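You operate a simulated robot arm through the tools that you are given. There is no shell and no other tool.

You run a simulated robot arm. Do the job below in one go: nothing can be reset, and whatever is moved stays where it is left.

Task
Top up the tin that the block in the frame names, from the blue cup.
Fine: up to the tin's line; lid on again and the cup back. Set down upright: blue cup.

It is judged by the outcome, as a careful person would: the job done as asked, and still so three seconds after it is handed in. It fails if anything else is knocked over, pushed out of place, dropped, spilled or broken. A push-on lid holds only when it is set on centred and level and pressed home; a screw cap is set on level and turned clockwise until tight.

Robot
A 7-joint arm with a two-finger parallel gripper, fixed in place. Base frame: the origin is at the foot of the arm, x ahead of it, y to its left, z up. Units: mm, rad, N and s.
Its first joint turns from -2.601 to 2.601 rad. Payload 3.43 kg.
Tool frame: the origin (TCP) lies between the finger pads and is the grasp point; the fingertips stand 30 mm ahead of it; z points along the fingers, y is the line along which they close. The gripper opens to 94 mm. The fingers are 28 mm wide and 10 mm thick; the gripper's body (50 by 96 mm) begins 55 mm behind the TCP.
Orientation is that of the tool frame in the base frame, as [roll, pitch, yaw] about the fixed x, y, z axes, in that order (R = Rz(yaw) Ry(pitch) Rx(roll)). With the fingers straight down and closing along the base's y, the tool's x points along the base's -x, its y along +y and its z along -z.

Tools
- The arm moves only by the tool play_rows. Its argument "series" is a list that holds one entry, the list of rows, each a list of 7 numbers: the shift along the base's x, y, z in units of 300 mm (1.0 is 300 mm), then the turn, a rotation vector about the base's x, y, z in units of 180 degrees (1.0 is 180 degrees), then the finger opening in cm, from 0 to 9.4. In form: [[[tx, ty, tz, ax, ay, az, grip], ...]]. A call has 1 to 20 rows; each row is the pose to reach, as a shift and turn from the pose commanded when the call began. A call with a number of a shift or a turn outside -1 to 1 is refused whole. Rows are played at 5 a second. More than 50 mm and 0.15 rad between two rows, or a gripper value outside its range, and nothing of the call is played. Where a pose cannot be reached the arm comes as near as it can. A force on the tool above 40 N (or 10 N above the force at the start of the call, whichever is more), or a blocked arm, ends the call early, and 0.2 s more pass. The fingers move at their own pace (about 45 mm/s each) and stop on an object; they squeeze with about 24 N. The grip force told is the motor's: it shows also when the fingers shut on nothing. Time passes only in rows, and 0.2 s behind the last, so rows that repeat a pose let the fingers close. It gives the time, the measured TCP pose, the force on the tool (base axes), the opening and the grip force at its end, in the units of the frame above (readings bear some noise), with the torque about the TCP (base axes, N m) and any sound that the robot's microphone picked up, and new pictures: "show" is both (left out), scene, wrist or none.
- Cameras (640 x 400 px; columns grow to the right, rows downward): "scene" is fixed at [400, 501, 1499.4]; the picture's right is [1.00, 0.01, 0.00], its down [0.01, -0.93, -0.36] and it looks along [-0.00, 0.36, -0.93] (base axes); focal length 310 px, centre (320, 200). "wrist" rides on the gripper at [76, 14, -103] in the tool frame; the picture's right is [-0.18, 0.98, 0.00], its down [-0.75, -0.14, -0.64] and it looks along [-0.63, -0.12, 0.77] (tool axes); focal length 243 px, centre (320, 200). There is no depth. A picture from a camera that has moved, and an enlarged one, comes with that camera's place and axes in the base frame and with its lens.
- zoom(camera, box): a new picture of the part [left, top, right, bottom] of that camera's present view, enlarged. No time passes.
- hand_in(): hands the job in; it is judged then, once.

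Places have to be worked out from the pictures, the camera data and where the tool is seen. Open the gripper and draw the arm clear of the work before you hand the job in, unless the task says otherwise.

The tools are called after "Request:" by a JSON object that holds its "name" and its "arguments". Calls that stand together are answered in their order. play_rows: Moves the arm, as the interface text tells. Its arguments: {"type":"object","properties":{"series":{"type":"array","items":{"type":"array","items":{"type":"array","items":{"type":"number"}}}},"show":{"type":"string","enum":["both","scene","wrist","none"]}},"required":["series"]} The other tools are called the same way: zoom (camera, box) takes an enlarged picture of a part of a camera's view; hand_in () hands the job in.

At the start:

```text
clock: 0.0
eef_pos: [157.2, 809.9, 1097.1]
tcp_rot: [3.141, 0.001, 3.141]
wrist_force: [0.0, 0.4, -0.6]
torque: [0.0, -0.01, -0.03]
gripper_width: 94.0
finger_force: 0.0
```

scene: 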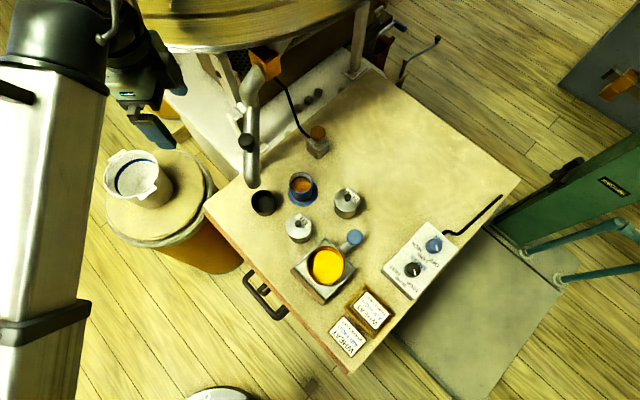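
wrist: 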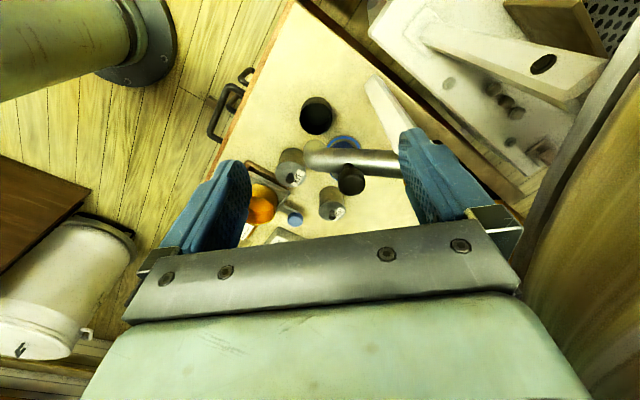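

The scene shows a workbench with a blue cup/tin, several tins and labelled blocks, one of them in a frame. I'll enlarge the parts of the view before I move anything.

Request:
{"name": "zoom", "arguments": {"camera": "scene", "box": [230, 160, 390, 260]}}

Request:
{"name": "zoom", "arguments": {"camera": "scene", "box": [310, 270, 406, 370]}}

Request:
{"name": "zoom", "arguments": {"camera": "scene", "box": [370, 210, 466, 310]}}

Request:
{"name": "zoom", "arguments": {"camera": "wrist", "box": [220, 80, 420, 240]}}

```text
4.00 times, centred on (310, 210) of scene
camera zoom: at [400.0, 501.0, 1499.4], right [1.0, 0.01, 0.0], down [0.01, -0.93, -0.36], along [0.0, 0.36, -0.93], focal length 1242 px, centre (360, 160)
```

zoom: 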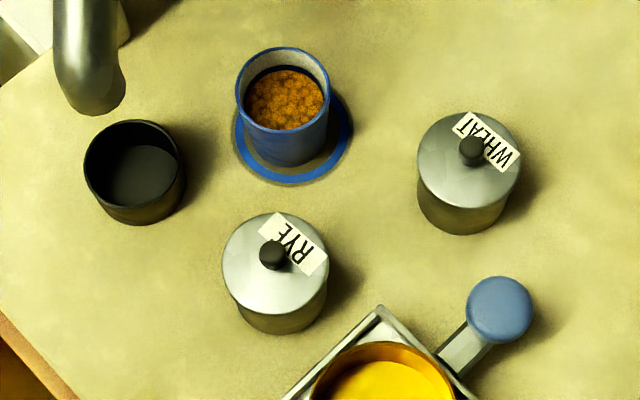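

```text
4.00 times, centred on (358, 320) of scene
camera zoom: at [400.0, 501.0, 1499.4], right [1.0, 0.01, 0.0], down [0.01, -0.93, -0.36], along [0.0, 0.36, -0.93], focal length 1242 px, centre (168, -280)
```

zoom: 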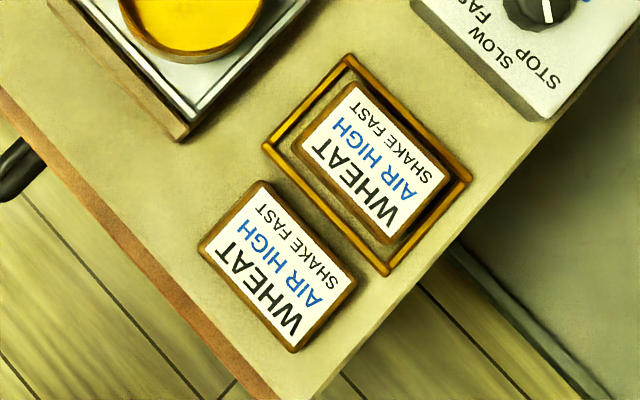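

```text
4.00 times, centred on (418, 260) of scene
camera zoom: at [400.0, 501.0, 1499.4], right [1.0, 0.01, 0.0], down [0.01, -0.93, -0.36], along [0.0, 0.36, -0.93], focal length 1242 px, centre (-72, -40)
```

zoom: 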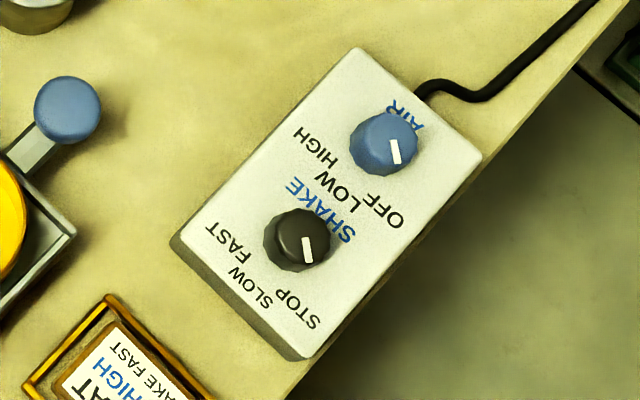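

```text
2.50 times, centred on (320, 160) of wrist
camera zoom: at [81.3, 822.6, 1199.7], right [0.18, 0.98, 0.0], down [0.75, -0.14, 0.64], along [0.63, -0.12, -0.77], focal length 606 px, centre (320, 300)
```

zoom: 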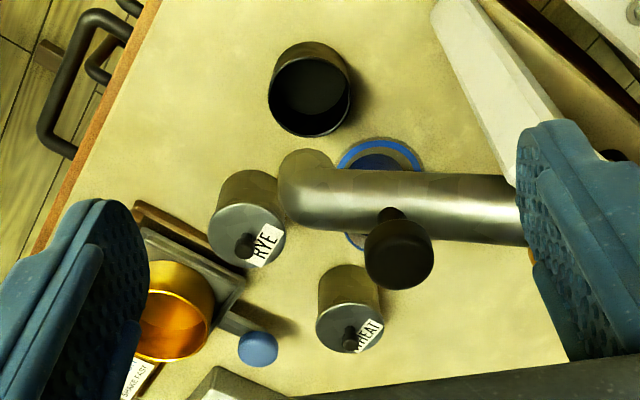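

The framed block says WHEAT, so the WHEAT tin is the one to top up. From both pictures I put its knob at about (470, 783, 783) and the blue cup on its ring at about (354, 815). The pipe end is near (255, 774, 878). I'll draw back from the pipe and turn the hand so the wrist camera looks along +y at the bench.

Request:
{"name": "play_rows", "arguments": {"series": [[[0, -0.15, 0, 0, 0, 0.04, 9.4], [0, -0.3, 0, 0, 0, 0.08, 9.4], [0, -0.45, 0, 0, 0, 0.12, 9.4], [0.1, -0.55, 0, 0, 0, 0.16, 9.4], [0.22, -0.6, 0, 0, 0, 0.2, 9.4], [0.34, -0.63, 0, 0, 0, 0.24, 9.4], [0.46, -0.63, -0.05, 0, 0, 0.28, 9.4], [0.58, -0.63, -0.1, 0, 0, 0.32, 9.4], [0.68, -0.63, -0.15, 0, 0, 0.36, 9.4], [0.76, -0.63, -0.2, 0, 0, 0.4, 9.4], [0.82, -0.63, -0.25, 0, 0, 0.44, 9.4], [0.86, -0.63, -0.3, 0, 0, 0.48, 9.4], [0.877, -0.63, -0.333, 0, 0, 0.5, 9.4]]]}}

```text
clock: 2.8
eef_pos: [420.2, 619.7, 995.5]
tcp_rot: [-3.141, 0.0, -1.568]
wrist_force: [-0.1, -0.3, -0.5]
torque: [0.0, -0.02, 0.02]
gripper_width: 94.1
finger_force: 0.1
camera wrist: at [405.6, 544.0, 1099.0], right [-0.98, 0.18, 0.0], down [0.14, 0.75, 0.64], along [0.12, 0.63, -0.77], focal length 243 px, centre (320, 200)
```

scene: 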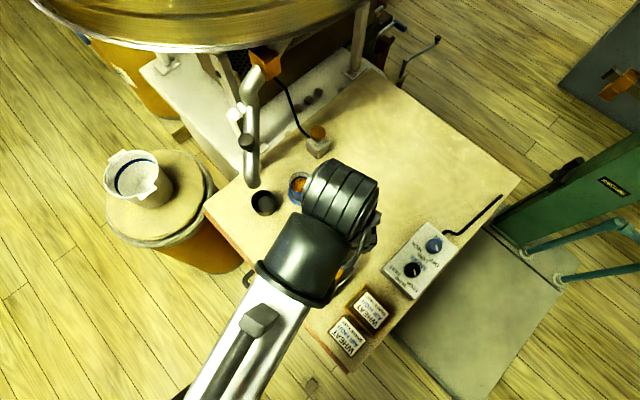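
wrist: 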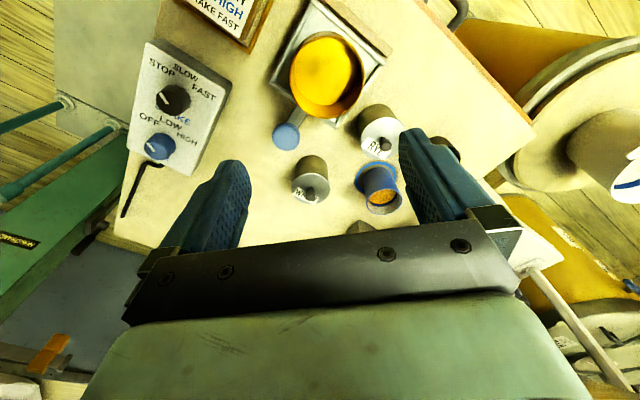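

The hand is turned and the wrist picture now shows the tins, cup and panel. I'll enlarge it to measure places.

Request:
{"name": "zoom", "arguments": {"camera": "wrist", "box": [260, 90, 420, 230]}}

Request:
{"name": "zoom", "arguments": {"camera": "wrist", "box": [220, 20, 420, 140]}}

```text
2.86 times, centred on (340, 160) of wrist
camera zoom: at [405.6, 544.0, 1099.0], right [-0.98, 0.18, 0.0], down [0.14, 0.75, 0.64], along [0.12, 0.63, -0.77], focal length 693 px, centre (263, 314)
```

zoom: 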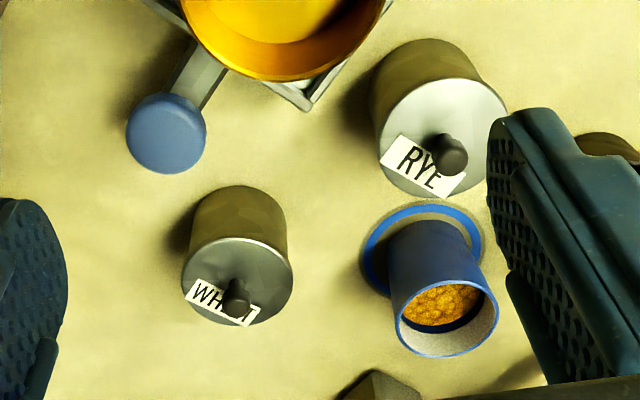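

```text
3.20 times, centred on (320, 80) of wrist
camera zoom: at [405.6, 544.0, 1099.0], right [-0.98, 0.18, 0.0], down [0.14, 0.75, 0.64], along [0.12, 0.63, -0.77], focal length 776 px, centre (320, 584)
```

zoom: 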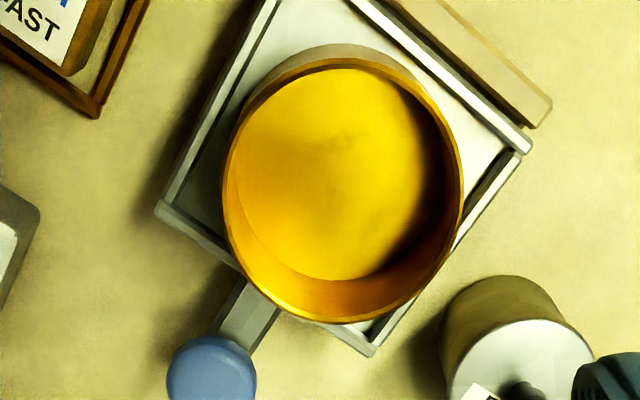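

The bench top comes out at about z 720, and both knobs at about z 785. I'll go to a hover about 90 mm above the WHEAT tin, which gives a steep close view for a more exact fix.

Request:
{"name": "play_rows", "arguments": {"series": [[[0.03, 0.09, -0.06, 0, 0, 0, 9.4], [0.06, 0.18, -0.12, 0, 0, 0, 9.4], [0.09, 0.28, -0.19, 0, 0, 0, 9.4], [0.12, 0.38, -0.26, 0, 0, 0, 9.4], [0.14, 0.47, -0.32, 0, 0, 0, 9.4], [0.16, 0.543, -0.36, 0, 0, 0, 9.4], [0.16, 0.543, -0.36, 0, 0, 0, 9.4]]]}}

```text
clock: 4.4
eef_pos: [467.2, 781.7, 888.8]
tcp_rot: [-3.14, 0.001, -1.57]
wrist_force: [-0.4, -0.6, 0.4]
torque: [-0.01, 0.0, 0.0]
gripper_width: 94.0
finger_force: 0.0
camera wrist: at [453.8, 705.8, 991.0], right [-0.98, 0.18, 0.0], down [0.14, 0.75, 0.64], along [0.12, 0.63, -0.77], focal length 243 px, centre (320, 200)
```

scene: 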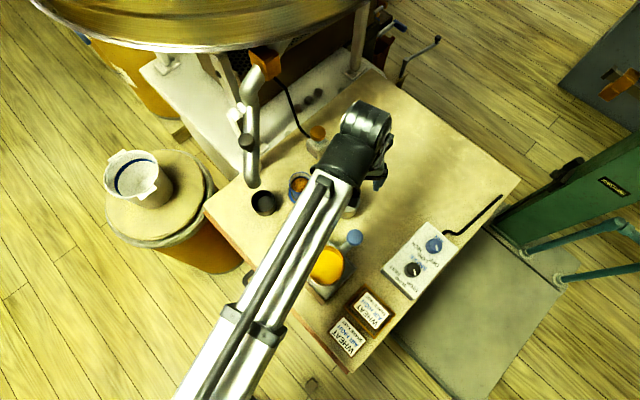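
wrist: 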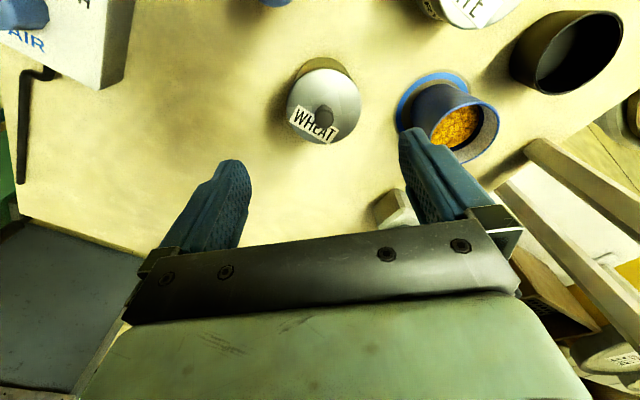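

Request:
{"name": "zoom", "arguments": {"camera": "wrist", "box": [270, 40, 390, 160]}}

Request:
{"name": "zoom", "arguments": {"camera": "wrist", "box": [380, 50, 520, 180]}}

```text
3.33 times, centred on (330, 100) of wrist
camera zoom: at [453.8, 705.8, 991.0], right [-0.98, 0.18, 0.0], down [0.14, 0.75, 0.64], along [0.12, 0.63, -0.77], focal length 809 px, centre (287, 533)
```

zoom: 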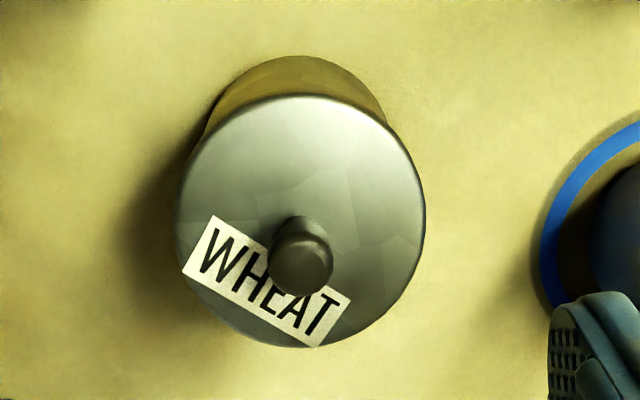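

```text
3.08 times, centred on (450, 115) of wrist
camera zoom: at [453.8, 705.8, 991.0], right [-0.98, 0.18, 0.0], down [0.14, 0.75, 0.64], along [0.12, 0.63, -0.77], focal length 746 px, centre (-80, 462)
```

zoom: 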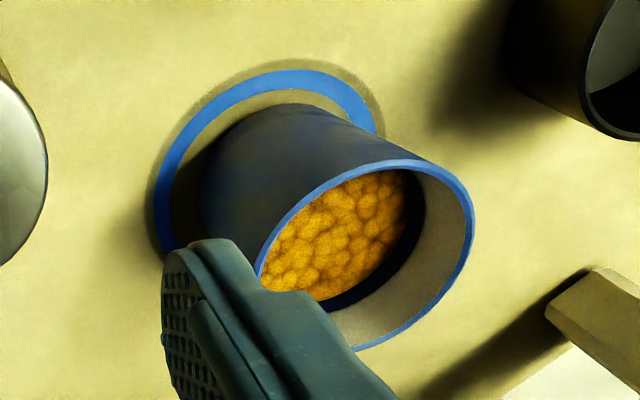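

The close view puts the WHEAT lid centre at about (464, 779), with the lid top near z 776 and the knob top near z 798. I'll come down partway with the fingers set to 45 mm, then check the alignment.

Request:
{"name": "play_rows", "arguments": {"series": [[[-0.0107, -0.009, -0.05, 0, 0, 0, 4.5], [-0.0107, -0.009, -0.1, 0, 0, 0, 4.5], [-0.0107, -0.009, -0.146, 0, 0, 0, 4.5], [-0.0107, -0.009, -0.146, 0, 0, 0, 4.5], [-0.0107, -0.009, -0.146, 0, 0, 0, 4.5]]], "show": "wrist"}}

Request:
{"name": "zoom", "arguments": {"camera": "wrist", "box": [220, 40, 420, 200]}}

```text
clock: 5.6
eef_pos: [464.8, 779.9, 845.1]
tcp_rot: [-3.141, 0.001, -1.57]
wrist_force: [0.3, -0.2, 0.5]
torque: [0.01, 0.0, 0.0]
gripper_width: 45.2
finger_force: 0.1
camera wrist: at [451.2, 702.9, 947.9], right [-0.98, 0.18, 0.0], down [0.14, 0.75, 0.64], along [0.12, 0.63, -0.77], focal length 243 px, centre (320, 200)
```

wrist: 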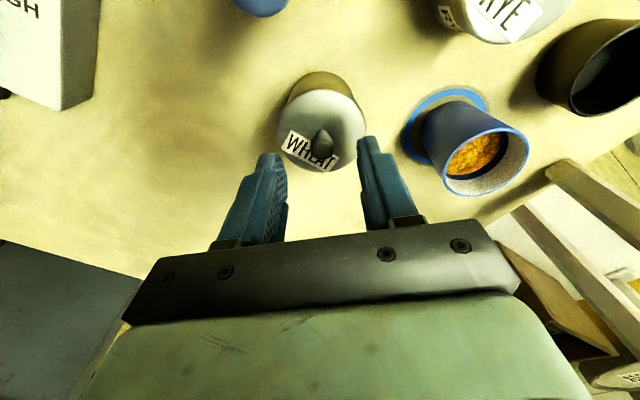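

```text
2.50 times, centred on (320, 120) of wrist
camera zoom: at [451.2, 702.9, 947.9], right [-0.98, 0.18, 0.0], down [0.14, 0.75, 0.64], along [0.12, 0.63, -0.77], focal length 606 px, centre (320, 400)
```

zoom: 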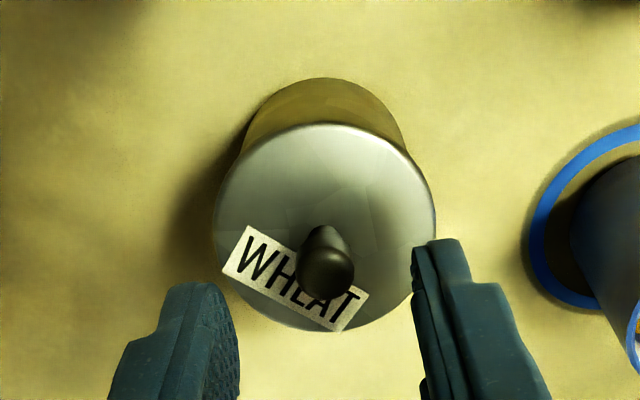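

The two hover views agree: lid top near z 776.5 at (463.5, 778), knob top near z 802. I'll lower until the fingertips are about 3 mm above the lid and close on the knob.

Request:
{"name": "play_rows", "arguments": {"series": [[[-0.0043, -0.006, -0.04, 0, 0, 0, 4.5], [-0.0043, -0.006, -0.08, 0, 0, 0, 4.5], [-0.0043, -0.006, -0.115, 0, 0, 0, 4.5], [-0.0043, -0.006, -0.115, 0, 0, 0, 3.0], [-0.0043, -0.006, -0.115, 0, 0, 0, 1.0], [-0.0043, -0.006, -0.115, 0, 0, 0, 0.0], [-0.0043, -0.006, -0.115, 0, 0, 0, 0.0]]], "show": "wrist"}}

Request:
{"name": "zoom", "arguments": {"camera": "wrist", "box": [220, 60, 420, 220]}}

```text
clock: 7.0
eef_pos: [462.5, 778.2, 814.6]
tcp_rot: [-3.141, 0.003, -1.571]
wrist_force: [-3.1, 0.1, 18.6]
torque: [-0.25, 0.27, -0.09]
gripper_width: 17.4
finger_force: 9.6
stopped in row 6: the force on the tool passed its limit at 41 N (the readings are from after the stop); the commanded pose is now the measured one
camera wrist: at [449.0, 701.4, 916.3], right [-0.98, 0.18, 0.0], down [0.14, 0.75, 0.64], along [0.12, 0.63, -0.76], focal length 243 px, centre (320, 200)
```

wrist: 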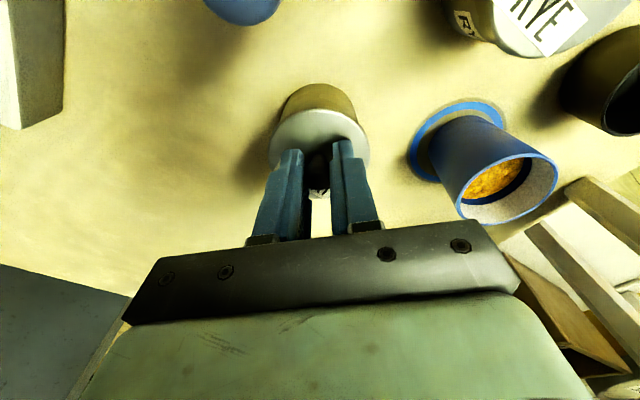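

```text
2.50 times, centred on (320, 140) of wrist
camera zoom: at [449.0, 701.4, 916.3], right [-0.98, 0.18, 0.0], down [0.14, 0.75, 0.64], along [0.12, 0.63, -0.76], focal length 606 px, centre (320, 350)
```

zoom: 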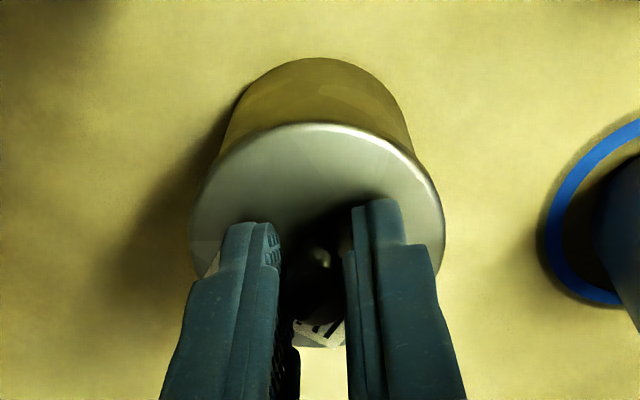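

The fingertips met the lid at TCP z 814.6, so the lid top is near z 784, higher than I judged. The fingers are closed on the knob at 17.4 mm. I'll ease up 1.5 mm, let the grip build, and lift slowly.

Request:
{"name": "play_rows", "arguments": {"series": [[[0, 0, 0.005, 0, 0, 0, 0], [0, 0, 0.005, 0, 0, 0, 0], [0, 0, 0.005, 0, 0, 0, 0], [0, 0, 0.015, 0, 0, 0, 0], [0, 0, 0.025, 0, 0, 0, 0], [0, 0, 0.04, 0, 0, 0, 0], [0, 0, 0.06, 0, 0, 0, 0], [0, 0, 0.08, 0, 0, 0, 0]]], "show": "wrist"}}

Request:
{"name": "zoom", "arguments": {"camera": "wrist", "box": [220, 60, 420, 220]}}

```text
clock: 8.8
eef_pos: [464.2, 777.5, 836.6]
tcp_rot: [3.14, 0.001, -1.571]
wrist_force: [-0.4, -0.6, -1.3]
torque: [0.03, -0.03, -0.01]
gripper_width: 14.5
finger_force: 24.0
heard: snap
camera wrist: at [449.9, 701.9, 939.0], right [-0.98, 0.18, 0.0], down [0.14, 0.75, 0.64], along [0.12, 0.63, -0.77], focal length 243 px, centre (320, 200)
```

wrist: 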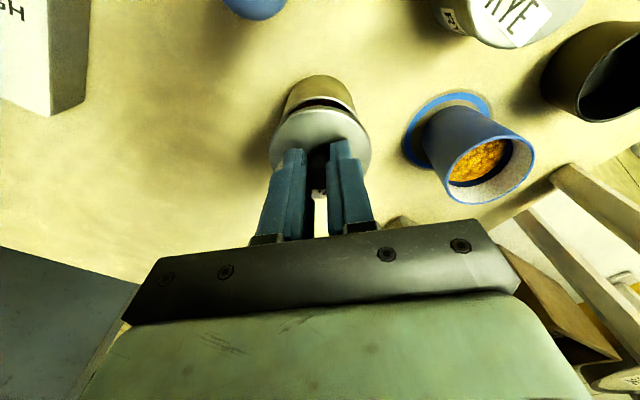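

```text
2.50 times, centred on (320, 140) of wrist
camera zoom: at [449.9, 701.9, 939.0], right [-0.98, 0.18, 0.0], down [0.14, 0.75, 0.64], along [0.12, 0.63, -0.77], focal length 606 px, centre (320, 350)
```

zoom: 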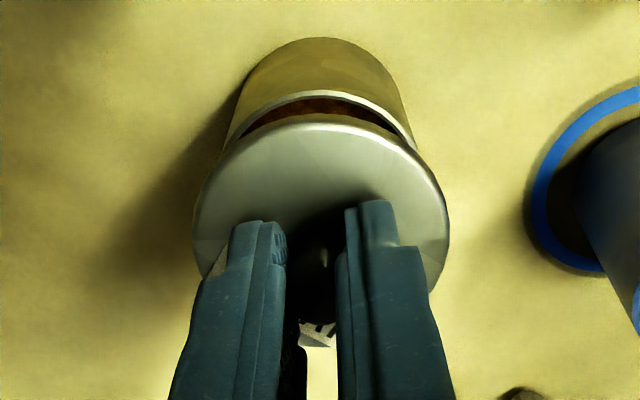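

A snap was heard and the lid is off, held by its knob, with the tin still standing on the bench. I'll raise it and carry it to the free spot at about (565, 748), clear of the panel and the slide handle.

Request:
{"name": "play_rows", "arguments": {"series": [[[0, 0, 0.06, 0, 0, 0, 0], [0, 0, 0.12, 0, 0, 0, 0], [0.08, -0.02, 0.12, 0, 0, 0, 0], [0.16, -0.04, 0.12, 0, 0, 0, 0], [0.24, -0.07, 0.12, 0, 0, 0, 0], [0.336, -0.098, 0.12, 0, 0, 0, 0], [0.336, -0.098, 0.12, 0, 0, 0, 0], [0.336, -0.098, 0.12, 0, 0, 0, 0]]]}}

Request:
{"name": "zoom", "arguments": {"camera": "wrist", "box": [220, 60, 520, 220]}}

Request:
{"name": "zoom", "arguments": {"camera": "scene", "box": [310, 160, 430, 240]}}

```text
clock: 10.6
eef_pos: [565.8, 748.8, 873.7]
tcp_rot: [3.141, 0.003, -1.571]
wrist_force: [-0.2, 0.9, 0.0]
torque: [0.0, 0.03, 0.05]
gripper_width: 14.5
finger_force: 23.8
camera wrist: at [552.0, 673.0, 977.1], right [-0.98, 0.18, 0.0], down [0.14, 0.75, 0.64], along [0.12, 0.63, -0.77], focal length 243 px, centre (320, 200)
```

scene: 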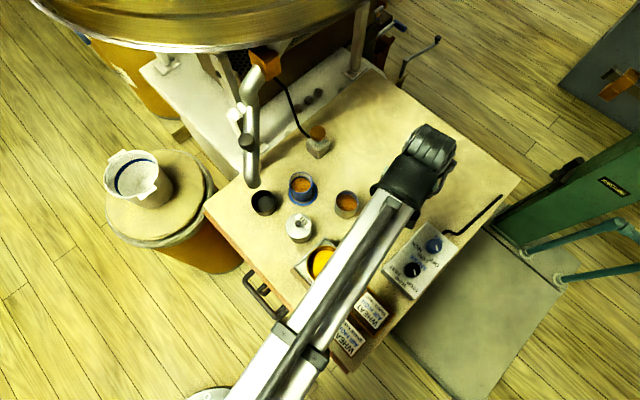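
wrist: 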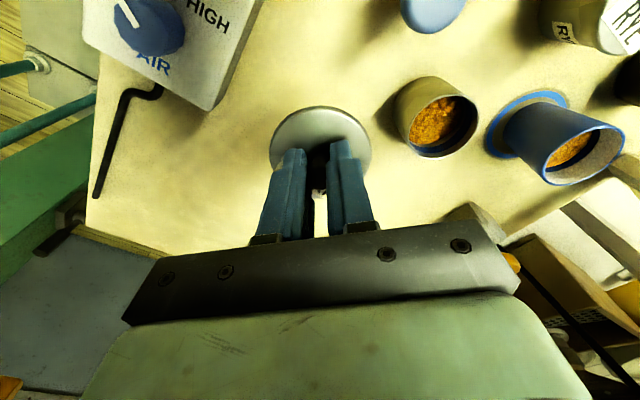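

```text
2.13 times, centred on (370, 140) of wrist
camera zoom: at [552.0, 673.0, 977.1], right [-0.98, 0.18, 0.0], down [0.14, 0.75, 0.64], along [0.12, 0.63, -0.77], focal length 518 px, centre (213, 328)
```

zoom: 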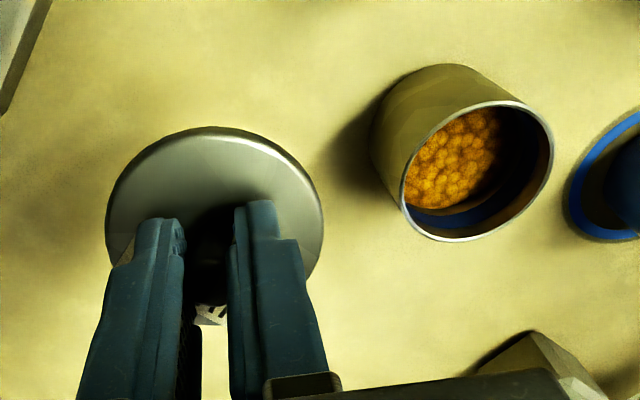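

```text
5.00 times, centred on (370, 200) of scene
camera zoom: at [400.0, 501.0, 1499.4], right [1.0, 0.01, 0.0], down [0.01, -0.93, -0.36], along [0.0, 0.36, -0.93], focal length 1552 px, centre (70, 200)
```

zoom: 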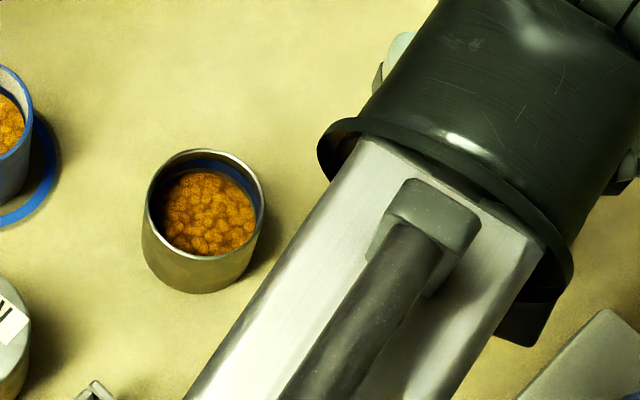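

The open tin shows grain just below a blue line on the inner wall, and the lid is level in the grip. I'll lower the lid towards the bench.

Request:
{"name": "play_rows", "arguments": {"series": [[[0, 0, -0.08, 0, 0, 0, 0], [0, 0, -0.16, 0, 0, 0, 0], [0, 0, -0.24, 0, 0, 0, 0], [0, 0, -0.3, 0, 0, 0, 0], [0, 0, -0.31, 0, 0, 0, 0], [0, 0, -0.31, 0, 0, 0, 0]]], "show": "wrist"}}

Request:
{"name": "zoom", "arguments": {"camera": "wrist", "box": [220, 60, 420, 220]}}

```text
clock: 12.0
eef_pos: [564.9, 749.2, 779.8]
tcp_rot: [-3.14, 0.002, -1.571]
wrist_force: [0.6, -0.6, -0.1]
torque: [-0.02, 0.01, 0.02]
gripper_width: 14.4
finger_force: 23.9
camera wrist: at [551.1, 673.6, 881.2], right [-0.98, 0.18, 0.0], down [0.14, 0.75, 0.64], along [0.12, 0.63, -0.77], focal length 243 px, centre (320, 200)
```

wrist: 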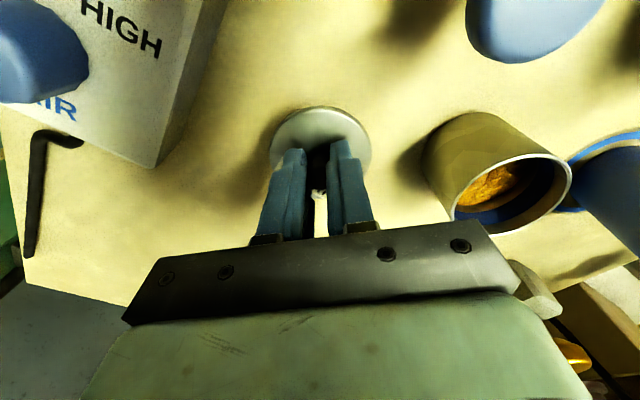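

```text
2.50 times, centred on (320, 140) of wrist
camera zoom: at [551.1, 673.6, 881.2], right [-0.98, 0.18, 0.0], down [0.14, 0.75, 0.64], along [0.12, 0.63, -0.77], focal length 606 px, centre (320, 350)
```

zoom: 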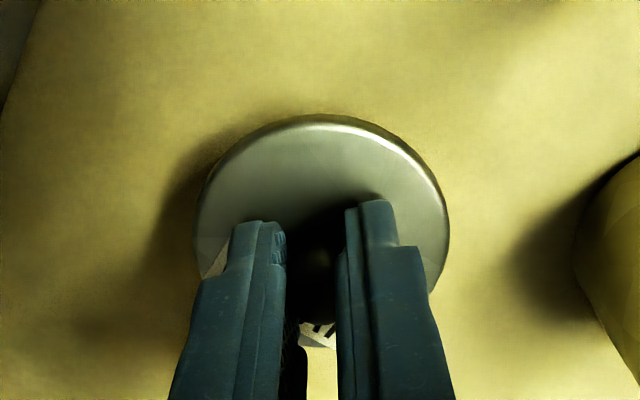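

The lid is some 15 to 20 mm above the bench by its shadow. I'll step down slowly and watch the force.

Request:
{"name": "play_rows", "arguments": {"series": [[[0, 0, -0.01, 0, 0, 0, 0], [0, 0, -0.02, 0, 0, 0, 0], [0, 0, -0.03, 0, 0, 0, 0], [0, 0, -0.03, 0, 0, 0, 0]]], "show": "wrist"}}

```text
clock: 13.0
eef_pos: [564.9, 748.3, 770.2]
tcp_rot: [-3.141, 0.002, -1.57]
wrist_force: [0.2, 0.8, -1.3]
torque: [-0.02, 0.0, 0.03]
gripper_width: 14.6
finger_force: 23.7
camera wrist: at [551.4, 672.3, 872.4], right [-0.98, 0.18, 0.0], down [0.14, 0.75, 0.64], along [0.12, 0.63, -0.77], focal length 243 px, centre (320, 200)
```

wrist: 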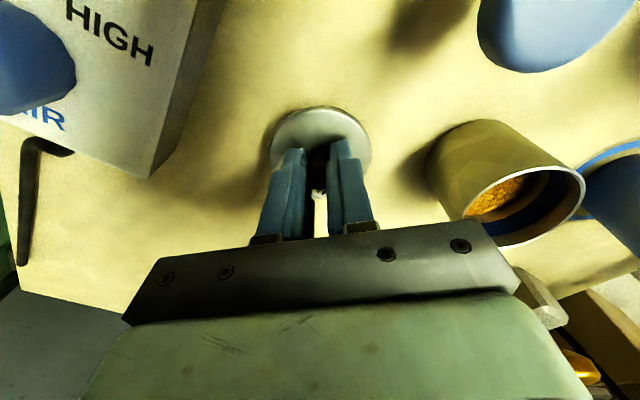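

No contact yet at TCP z 770. I'll carry on down in fine steps.

Request:
{"name": "play_rows", "arguments": {"series": [[[0, 0, -0.007, 0, 0, 0, 0], [0, 0, -0.013, 0, 0, 0, 0], [0, 0, -0.02, 0, 0, 0, 0], [0, 0, -0.02, 0, 0, 0, 0]]], "show": "wrist"}}

```text
clock: 14.0
eef_pos: [564.8, 748.9, 763.8]
tcp_rot: [-3.141, 0.002, -1.57]
wrist_force: [0.0, 0.7, 0.2]
torque: [0.0, -0.02, -0.01]
gripper_width: 14.5
finger_force: 24.3
camera wrist: at [550.8, 672.8, 866.3], right [-0.98, 0.18, 0.0], down [0.14, 0.75, 0.64], along [0.12, 0.63, -0.77], focal length 243 px, centre (320, 200)
```

wrist: 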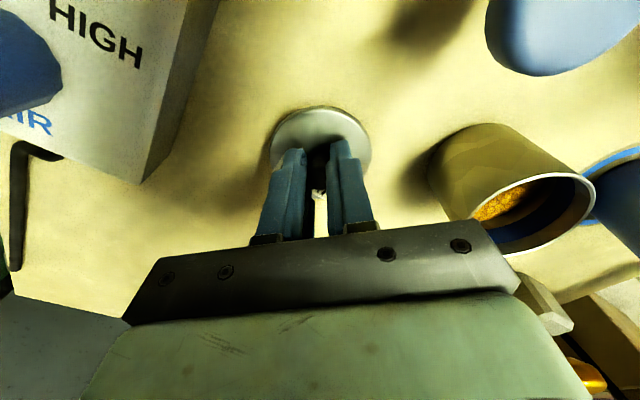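

Request:
{"name": "zoom", "arguments": {"camera": "wrist", "box": [220, 60, 420, 220]}}

```text
2.50 times, centred on (320, 140) of wrist
camera zoom: at [550.8, 672.8, 866.3], right [-0.98, 0.18, 0.0], down [0.14, 0.75, 0.64], along [0.12, 0.63, -0.77], focal length 606 px, centre (320, 350)
```

zoom: 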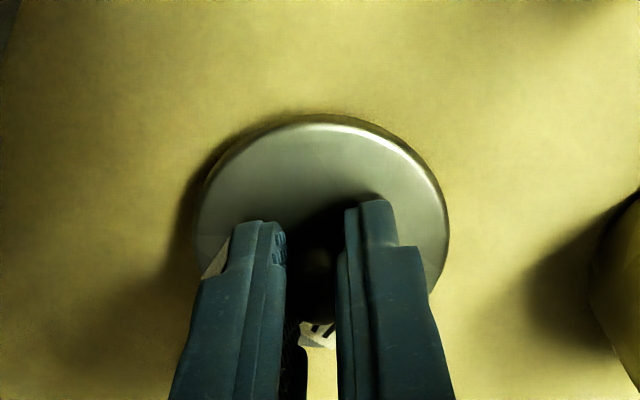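

Still clear at TCP z 764, though the shadow is now close under the lid's edge. I'll go on down in 1 mm rows.

Request:
{"name": "play_rows", "arguments": {"series": [[[0, 0, -0.004, 0, 0, 0, 0], [0, 0, -0.008, 0, 0, 0, 0], [0, 0, -0.012, 0, 0, 0, 0], [0, 0, -0.016, 0, 0, 0, 0], [0, 0, -0.02, 0, 0, 0, 0], [0, 0, -0.02, 0, 0, 0, 0]]], "show": "none"}}

```text
clock: 15.4
eef_pos: [565.0, 748.7, 760.2]
tcp_rot: [-3.139, 0.001, -1.573]
wrist_force: [1.7, -4.9, 16.9]
torque: [-0.15, -0.06, 0.02]
gripper_width: 14.4
finger_force: 23.8
```

Contact: 17 N upward at TCP z 760, so the lid rests on the bench. I'll take the pressure off, open the fingers and rise.

Request:
{"name": "play_rows", "arguments": {"series": [[[0, 0, 0.006, 0, 0, 0, 0], [0, 0, 0.006, 0, 0, 0, 2.0], [0, 0, 0.006, 0, 0, 0, 4.5], [0, 0, 0.006, 0, 0, 0, 4.5], [0, 0, 0.06, 0, 0, 0, 4.5], [0, 0, 0.15, 0, 0, 0, 4.5], [0, 0, 0.28, 0, 0, 0, 4.5], [0, 0, 0.4, 0, 0, 0, 4.5], [0, 0, 0.4, 0, 0, 0, 4.5]]]}}

Request:
{"name": "zoom", "arguments": {"camera": "wrist", "box": [220, 40, 420, 200]}}

Request:
{"name": "zoom", "arguments": {"camera": "wrist", "box": [380, 40, 560, 180]}}

```text
clock: 17.4
eef_pos: [565.7, 749.7, 878.3]
tcp_rot: [3.141, 0.0, -1.57]
wrist_force: [-1.1, -0.4, 1.3]
torque: [-0.01, 0.02, 0.01]
gripper_width: 45.1
finger_force: 0.1
camera wrist: at [551.8, 673.1, 980.3], right [-0.98, 0.18, 0.0], down [0.14, 0.75, 0.64], along [0.12, 0.63, -0.77], focal length 243 px, centre (320, 200)
```

scene: 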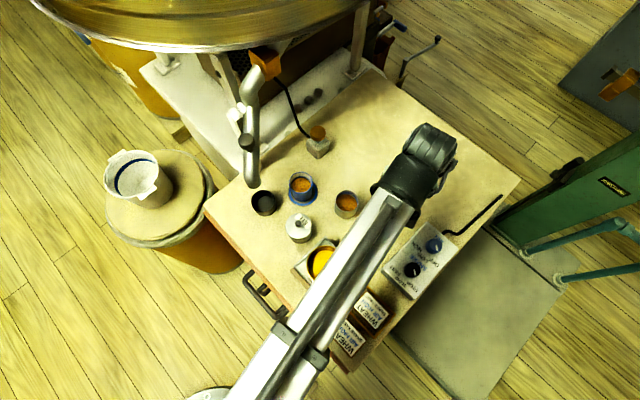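
wrist: 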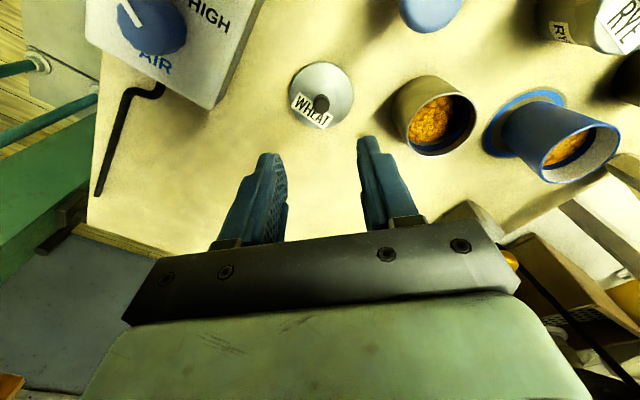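

```text
2.50 times, centred on (320, 120) of wrist
camera zoom: at [551.8, 673.1, 980.3], right [-0.98, 0.18, 0.0], down [0.14, 0.75, 0.64], along [0.12, 0.63, -0.77], focal length 606 px, centre (320, 400)
```

zoom: 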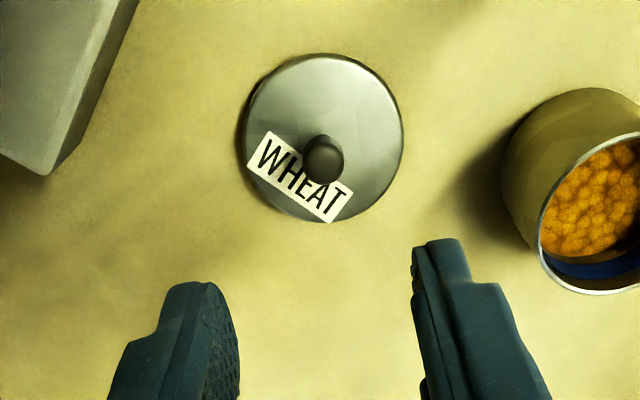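

```text
2.86 times, centred on (470, 110) of wrist
camera zoom: at [551.8, 673.1, 980.3], right [-0.98, 0.18, 0.0], down [0.14, 0.75, 0.64], along [0.12, 0.63, -0.77], focal length 693 px, centre (-109, 457)
```

zoom: 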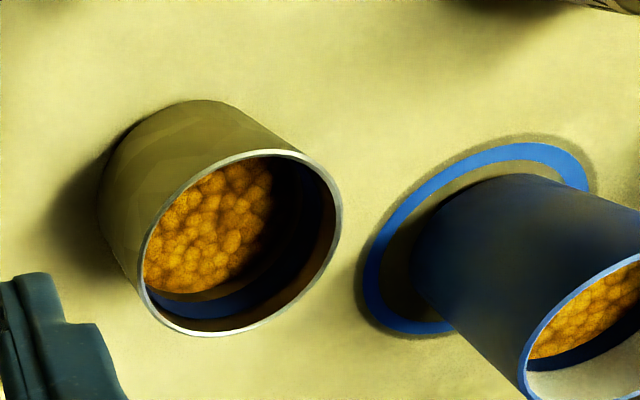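

The lid lies flat on the bench, and the tin and cup are untouched. To pour I want the camera above the hand when it tips outward, so I'll draw back, rise and turn the hand half a turn about the vertical. This call does the first quarter.

Request:
{"name": "play_rows", "arguments": {"series": [[[-0.02, -0.01, 0.04, 0, 0, -0.0417, 9.0], [-0.06, -0.03, 0.08, 0, 0, -0.0833, 9.0], [-0.1, -0.05, 0.12, 0, 0, -0.125, 9.0], [-0.15, -0.07, 0.16, 0, 0, -0.1667, 9.0], [-0.2, -0.09, 0.2, 0, 0, -0.2083, 9.0], [-0.25, -0.11, 0.23, 0, 0, -0.25, 9.0], [-0.3, -0.13, 0.25, 0, 0, -0.2917, 9.0], [-0.34, -0.15, 0.25, 0, 0, -0.3333, 9.0], [-0.37, -0.16, 0.25, 0, 0, -0.375, 9.0], [-0.38, -0.165, 0.25, 0, 0, -0.4167, 9.0], [-0.386, -0.167, 0.25, 0, 0, -0.4583, 9.0], [-0.386, -0.167, 0.25, 0, 0, -0.5, 9.0], [-0.386, -0.167, 0.25, 0, 0, -0.5, 9.0]]], "show": "scene"}}

```text
clock: 20.2
eef_pos: [448.2, 698.3, 953.2]
tcp_rot: [3.141, 0.003, 3.139]
wrist_force: [1.1, 1.2, 0.4]
torque: [0.0, 0.0, 0.01]
gripper_width: 89.9
finger_force: 0.1
```

scene: 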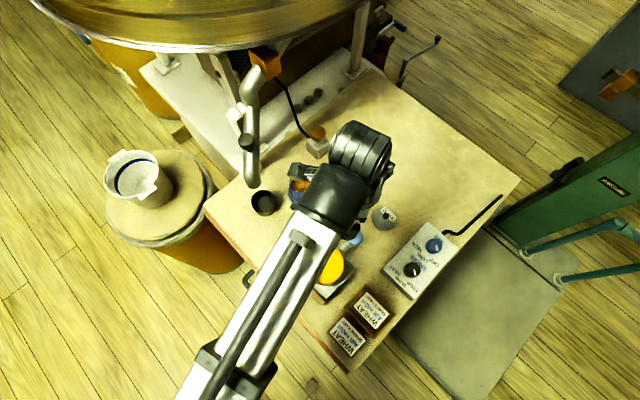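

The first quarter went cleanly. Now the second quarter, to bring the camera to the outer side.

Request:
{"name": "play_rows", "arguments": {"series": [[[0, 0, 0, 0, 0, -0.0417, 9.0], [0, 0, 0, 0, 0, -0.0833, 9.0], [0, 0, 0, 0, 0, -0.125, 9.0], [0, 0, 0, 0, 0, -0.1667, 9.0], [0, 0, 0, 0, 0, -0.2083, 9.0], [0, 0, 0, 0, 0, -0.25, 9.0], [0, 0, 0, 0, 0, -0.2917, 9.0], [0, 0, 0, 0, 0, -0.3333, 9.0], [0, 0, 0, 0, 0, -0.375, 9.0], [0, 0, 0, 0, 0, -0.4167, 9.0], [0, 0, 0, 0, 0, -0.4583, 9.0], [0, 0, 0, 0, 0, -0.5, 9.0], [0, 0, 0, 0, 0, -0.5, 9.0]]]}}

```text
clock: 23.0
eef_pos: [448.7, 697.1, 953.4]
tcp_rot: [3.141, 0.002, 1.568]
wrist_force: [-1.2, 0.7, 0.3]
torque: [-0.01, 0.01, 0.0]
gripper_width: 90.0
finger_force: 0.0
camera wrist: at [463.4, 774.6, 1056.1], right [0.98, -0.19, 0.0], down [-0.14, -0.75, 0.64], along [-0.12, -0.63, -0.77], focal length 243 px, centre (320, 200)
```

scene: 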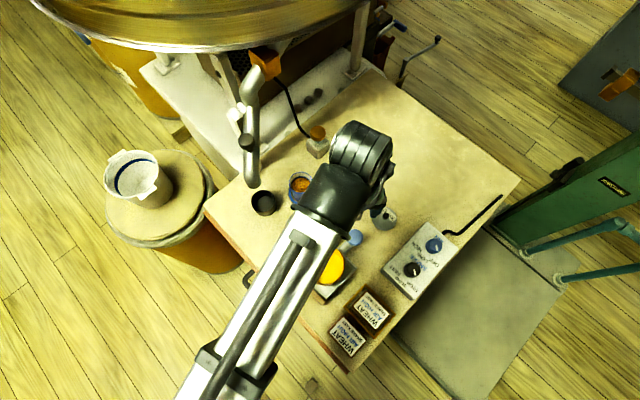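
wrist: 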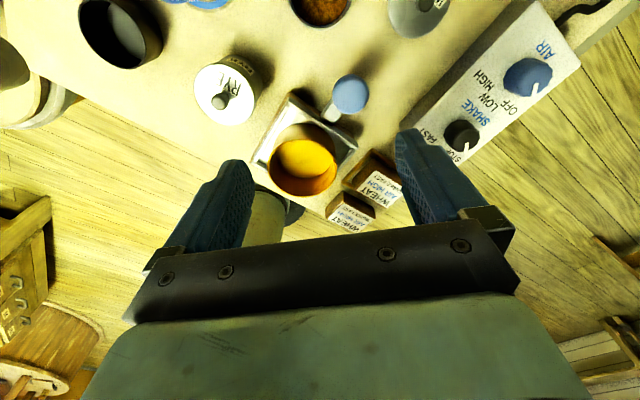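

The half turn is done. I'll move above and slightly in front of the blue cup, staying well right of the pipe, to fix its centre and rim height.

Request:
{"name": "play_rows", "arguments": {"series": [[[-0.08, 0.06, -0.05, 0, 0, 0, 9.0], [-0.16, 0.12, -0.1, 0, 0, 0, 9.0], [-0.24, 0.19, -0.16, 0, 0, 0, 9.0], [-0.31, 0.25, -0.22, 0, 0, 0, 9.0], [-0.329, 0.277, -0.244, 0, 0, 0, 9.0], [-0.329, 0.277, -0.244, 0, 0, 0, 9.0]]]}}

Request:
{"name": "zoom", "arguments": {"camera": "wrist", "box": [230, 0, 410, 160]}}

Request:
{"name": "zoom", "arguments": {"camera": "scene", "box": [230, 100, 410, 240]}}

```text
clock: 24.4
eef_pos: [348.9, 781.1, 880.6]
tcp_rot: [-3.141, 0.001, 1.571]
wrist_force: [0.3, -0.4, -0.3]
torque: [-0.01, -0.04, -0.02]
gripper_width: 90.3
finger_force: 0.1
camera wrist: at [363.5, 857.5, 982.8], right [0.98, -0.18, 0.0], down [-0.14, -0.75, 0.64], along [-0.12, -0.63, -0.77], focal length 243 px, centre (320, 200)
```

scene: 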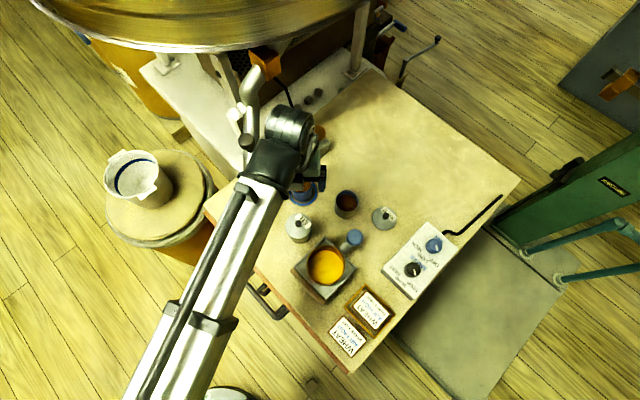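
wrist: 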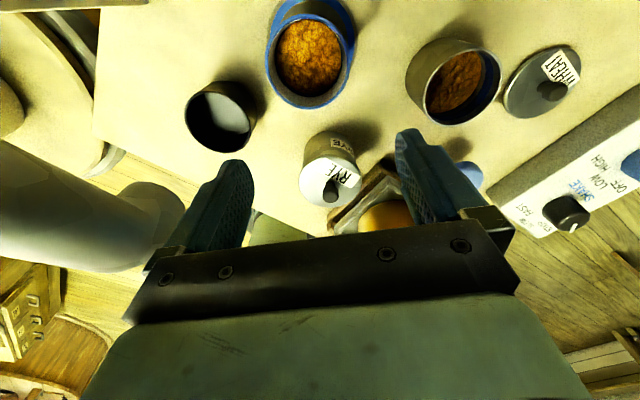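

```text
2.50 times, centred on (320, 80) of wrist
camera zoom: at [363.5, 857.5, 982.8], right [0.98, -0.18, 0.0], down [-0.14, -0.75, 0.64], along [-0.12, -0.63, -0.77], focal length 606 px, centre (320, 500)
```

zoom: 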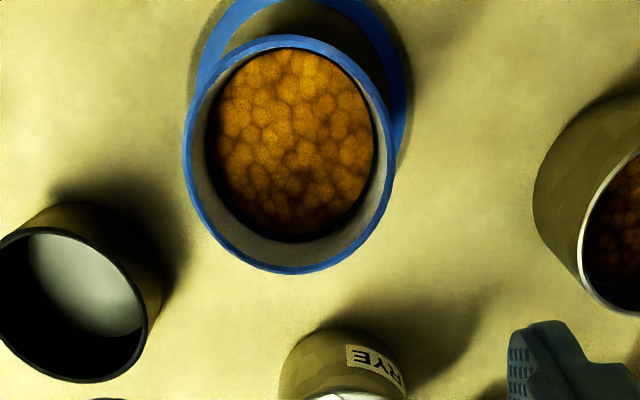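

```text
2.86 times, centred on (320, 170) of scene
camera zoom: at [400.0, 501.0, 1499.4], right [1.0, 0.01, 0.0], down [0.01, -0.93, -0.36], along [0.0, 0.36, -0.93], focal length 887 px, centre (320, 286)
```

zoom: 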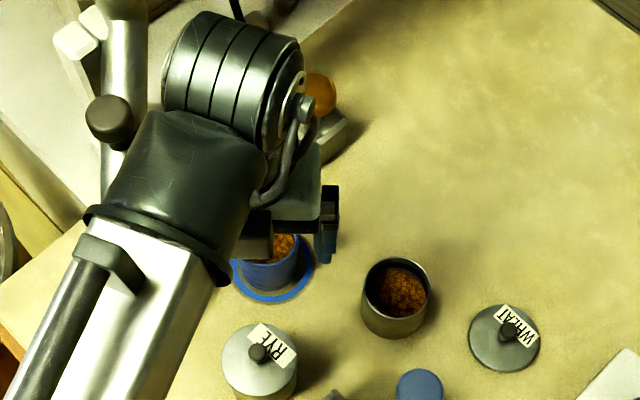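

The cup's rim centre is at about (349, 821), 59 mm across, and the spout stays about 25 mm left of my left finger. I'll move over the cup and down to just above the rim with the fingers at 85 mm, then check.

Request:
{"name": "play_rows", "arguments": {"series": [[[0, 0.06, 0, 0, 0, 0, 8.5], [0.0, 0.131, -0.04, 0, 0, 0, 8.5], [0.0, 0.131, -0.1, 0, 0, 0, 8.5], [0.0, 0.131, -0.16, 0, 0, 0, 8.5], [0.0, 0.131, -0.16, 0, 0, 0, 8.5]]]}}

Request:
{"name": "zoom", "arguments": {"camera": "wrist", "box": [200, 20, 440, 220]}}

Request:
{"name": "zoom", "arguments": {"camera": "scene", "box": [220, 60, 380, 220]}}

```text
clock: 25.6
eef_pos: [350.3, 819.7, 831.0]
tcp_rot: [-3.14, 0.001, 1.571]
wrist_force: [-0.4, 0.2, -0.1]
torque: [-0.02, 0.01, -0.01]
gripper_width: 85.3
finger_force: 0.0
camera wrist: at [364.6, 896.5, 934.3], right [0.98, -0.18, 0.0], down [-0.14, -0.75, 0.64], along [-0.12, -0.63, -0.77], focal length 243 px, centre (320, 200)
```

scene: 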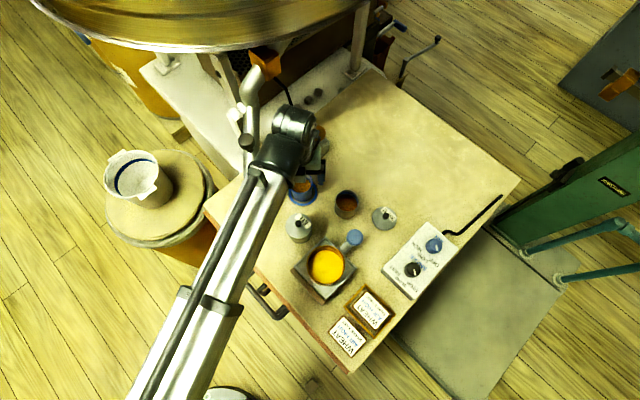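
wrist: 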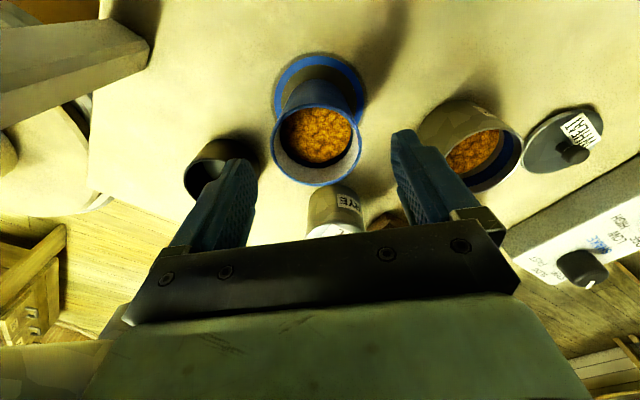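

```text
2.00 times, centred on (320, 120) of wrist
camera zoom: at [364.6, 896.5, 934.3], right [0.98, -0.18, 0.0], down [-0.14, -0.75, 0.64], along [-0.12, -0.63, -0.77], focal length 485 px, centre (320, 360)
```

zoom: 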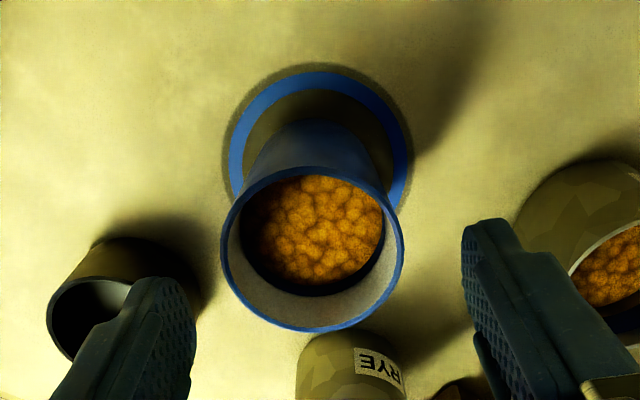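

```text
2.50 times, centred on (300, 140) of scene
camera zoom: at [400.0, 501.0, 1499.4], right [1.0, 0.01, 0.0], down [0.01, -0.93, -0.36], along [0.0, 0.36, -0.93], focal length 776 px, centre (370, 350)
```

zoom: 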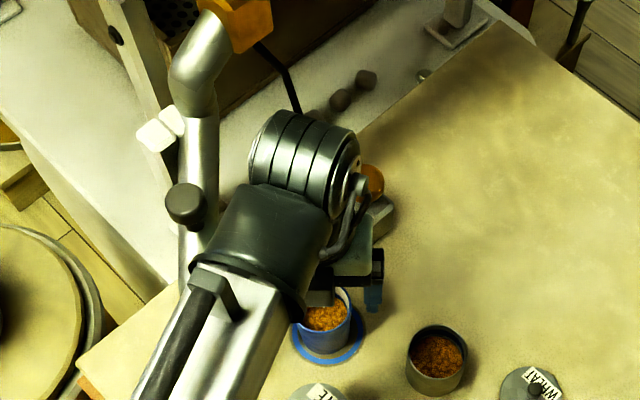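

The cup sits centrally between the open fingers: rim at about z 790, 58 to 59 mm across, centre (348.5, 820). Nothing is close to the hand, so I'll go straight down to TCP z 760 and close on the cup.

Request:
{"name": "play_rows", "arguments": {"series": [[[-0.005, 0, -0.07, 0, 0, 0, 8.5], [-0.005, 0, -0.14, 0, 0, 0, 8.5], [-0.005, 0, -0.2, 0, 0, 0, 8.5], [-0.005, 0, -0.237, 0, 0, 0, 8.5], [-0.005, 0, -0.237, 0, 0, 0, 8.5]]]}}

Request:
{"name": "zoom", "arguments": {"camera": "wrist", "box": [200, 40, 440, 240]}}

Request:
{"name": "zoom", "arguments": {"camera": "scene", "box": [220, 60, 380, 220]}}

```text
clock: 26.8
eef_pos: [350.5, 820.5, 762.2]
tcp_rot: [3.141, 0.001, 1.571]
wrist_force: [0.3, -0.3, -0.2]
torque: [-0.04, 0.0, 0.03]
gripper_width: 84.8
finger_force: 0.0
camera wrist: at [363.2, 896.7, 864.2], right [0.98, -0.18, 0.0], down [-0.14, -0.75, 0.64], along [-0.12, -0.63, -0.77], focal length 243 px, centre (320, 200)
```

scene: 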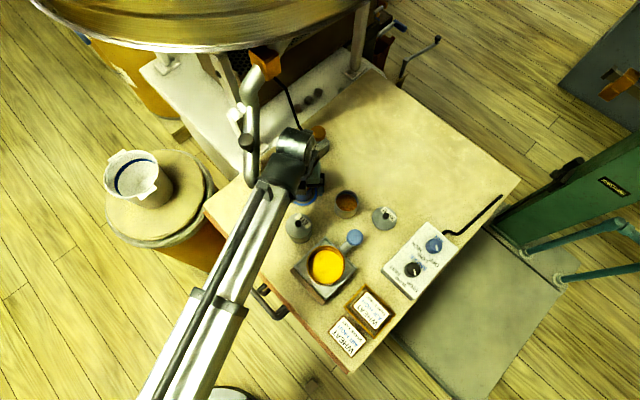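
wrist: 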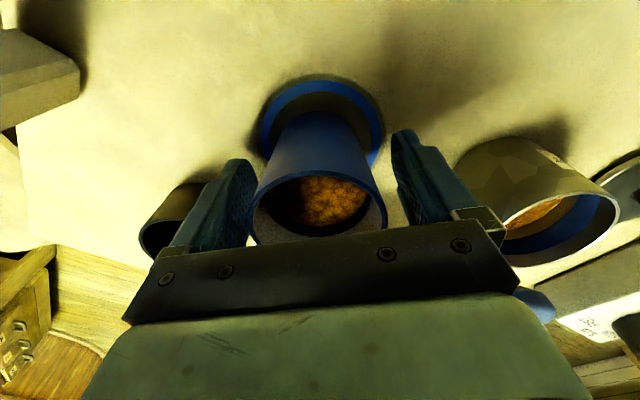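

```text
2.00 times, centred on (320, 140) of wrist
camera zoom: at [363.2, 896.7, 864.2], right [0.98, -0.18, 0.0], down [-0.14, -0.75, 0.64], along [-0.12, -0.63, -0.77], focal length 485 px, centre (320, 320)
```

zoom: 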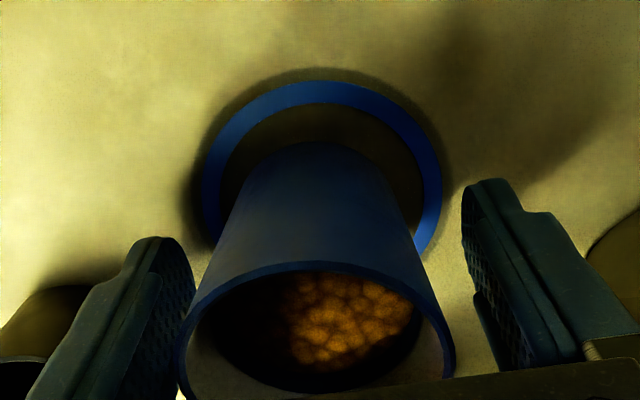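

```text
2.50 times, centred on (300, 140) of scene
camera zoom: at [400.0, 501.0, 1499.4], right [1.0, 0.01, 0.0], down [0.01, -0.93, -0.36], along [0.0, 0.36, -0.93], focal length 776 px, centre (370, 350)
```

zoom: 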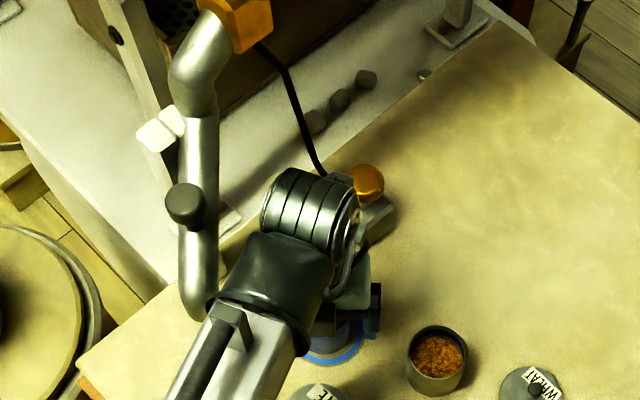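

The fingers straddle the cup with clearance on both sides, at TCP z 762. I'll close and let the grip build.

Request:
{"name": "play_rows", "arguments": {"series": [[[0, 0, 0, 0, 0, 0, 7.0], [0, 0, 0, 0, 0, 0, 5.0], [0, 0, 0, 0, 0, 0, 3.0], [0, 0, 0, 0, 0, 0, 3.0], [0, 0, 0, 0, 0, 0, 3.0]]], "show": "wrist"}}

```text
clock: 28.0
eef_pos: [347.8, 819.2, 761.3]
tcp_rot: [3.141, 0.002, 1.571]
wrist_force: [0.0, 0.0, -0.6]
torque: [0.02, 0.0, 0.03]
gripper_width: 59.0
finger_force: 23.9
camera wrist: at [363.1, 896.7, 864.4], right [0.98, -0.18, 0.0], down [-0.14, -0.75, 0.64], along [-0.12, -0.63, -0.77], focal length 243 px, centre (320, 200)
```

wrist: 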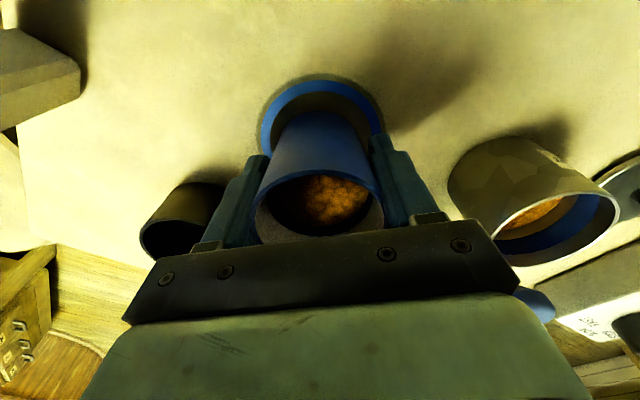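

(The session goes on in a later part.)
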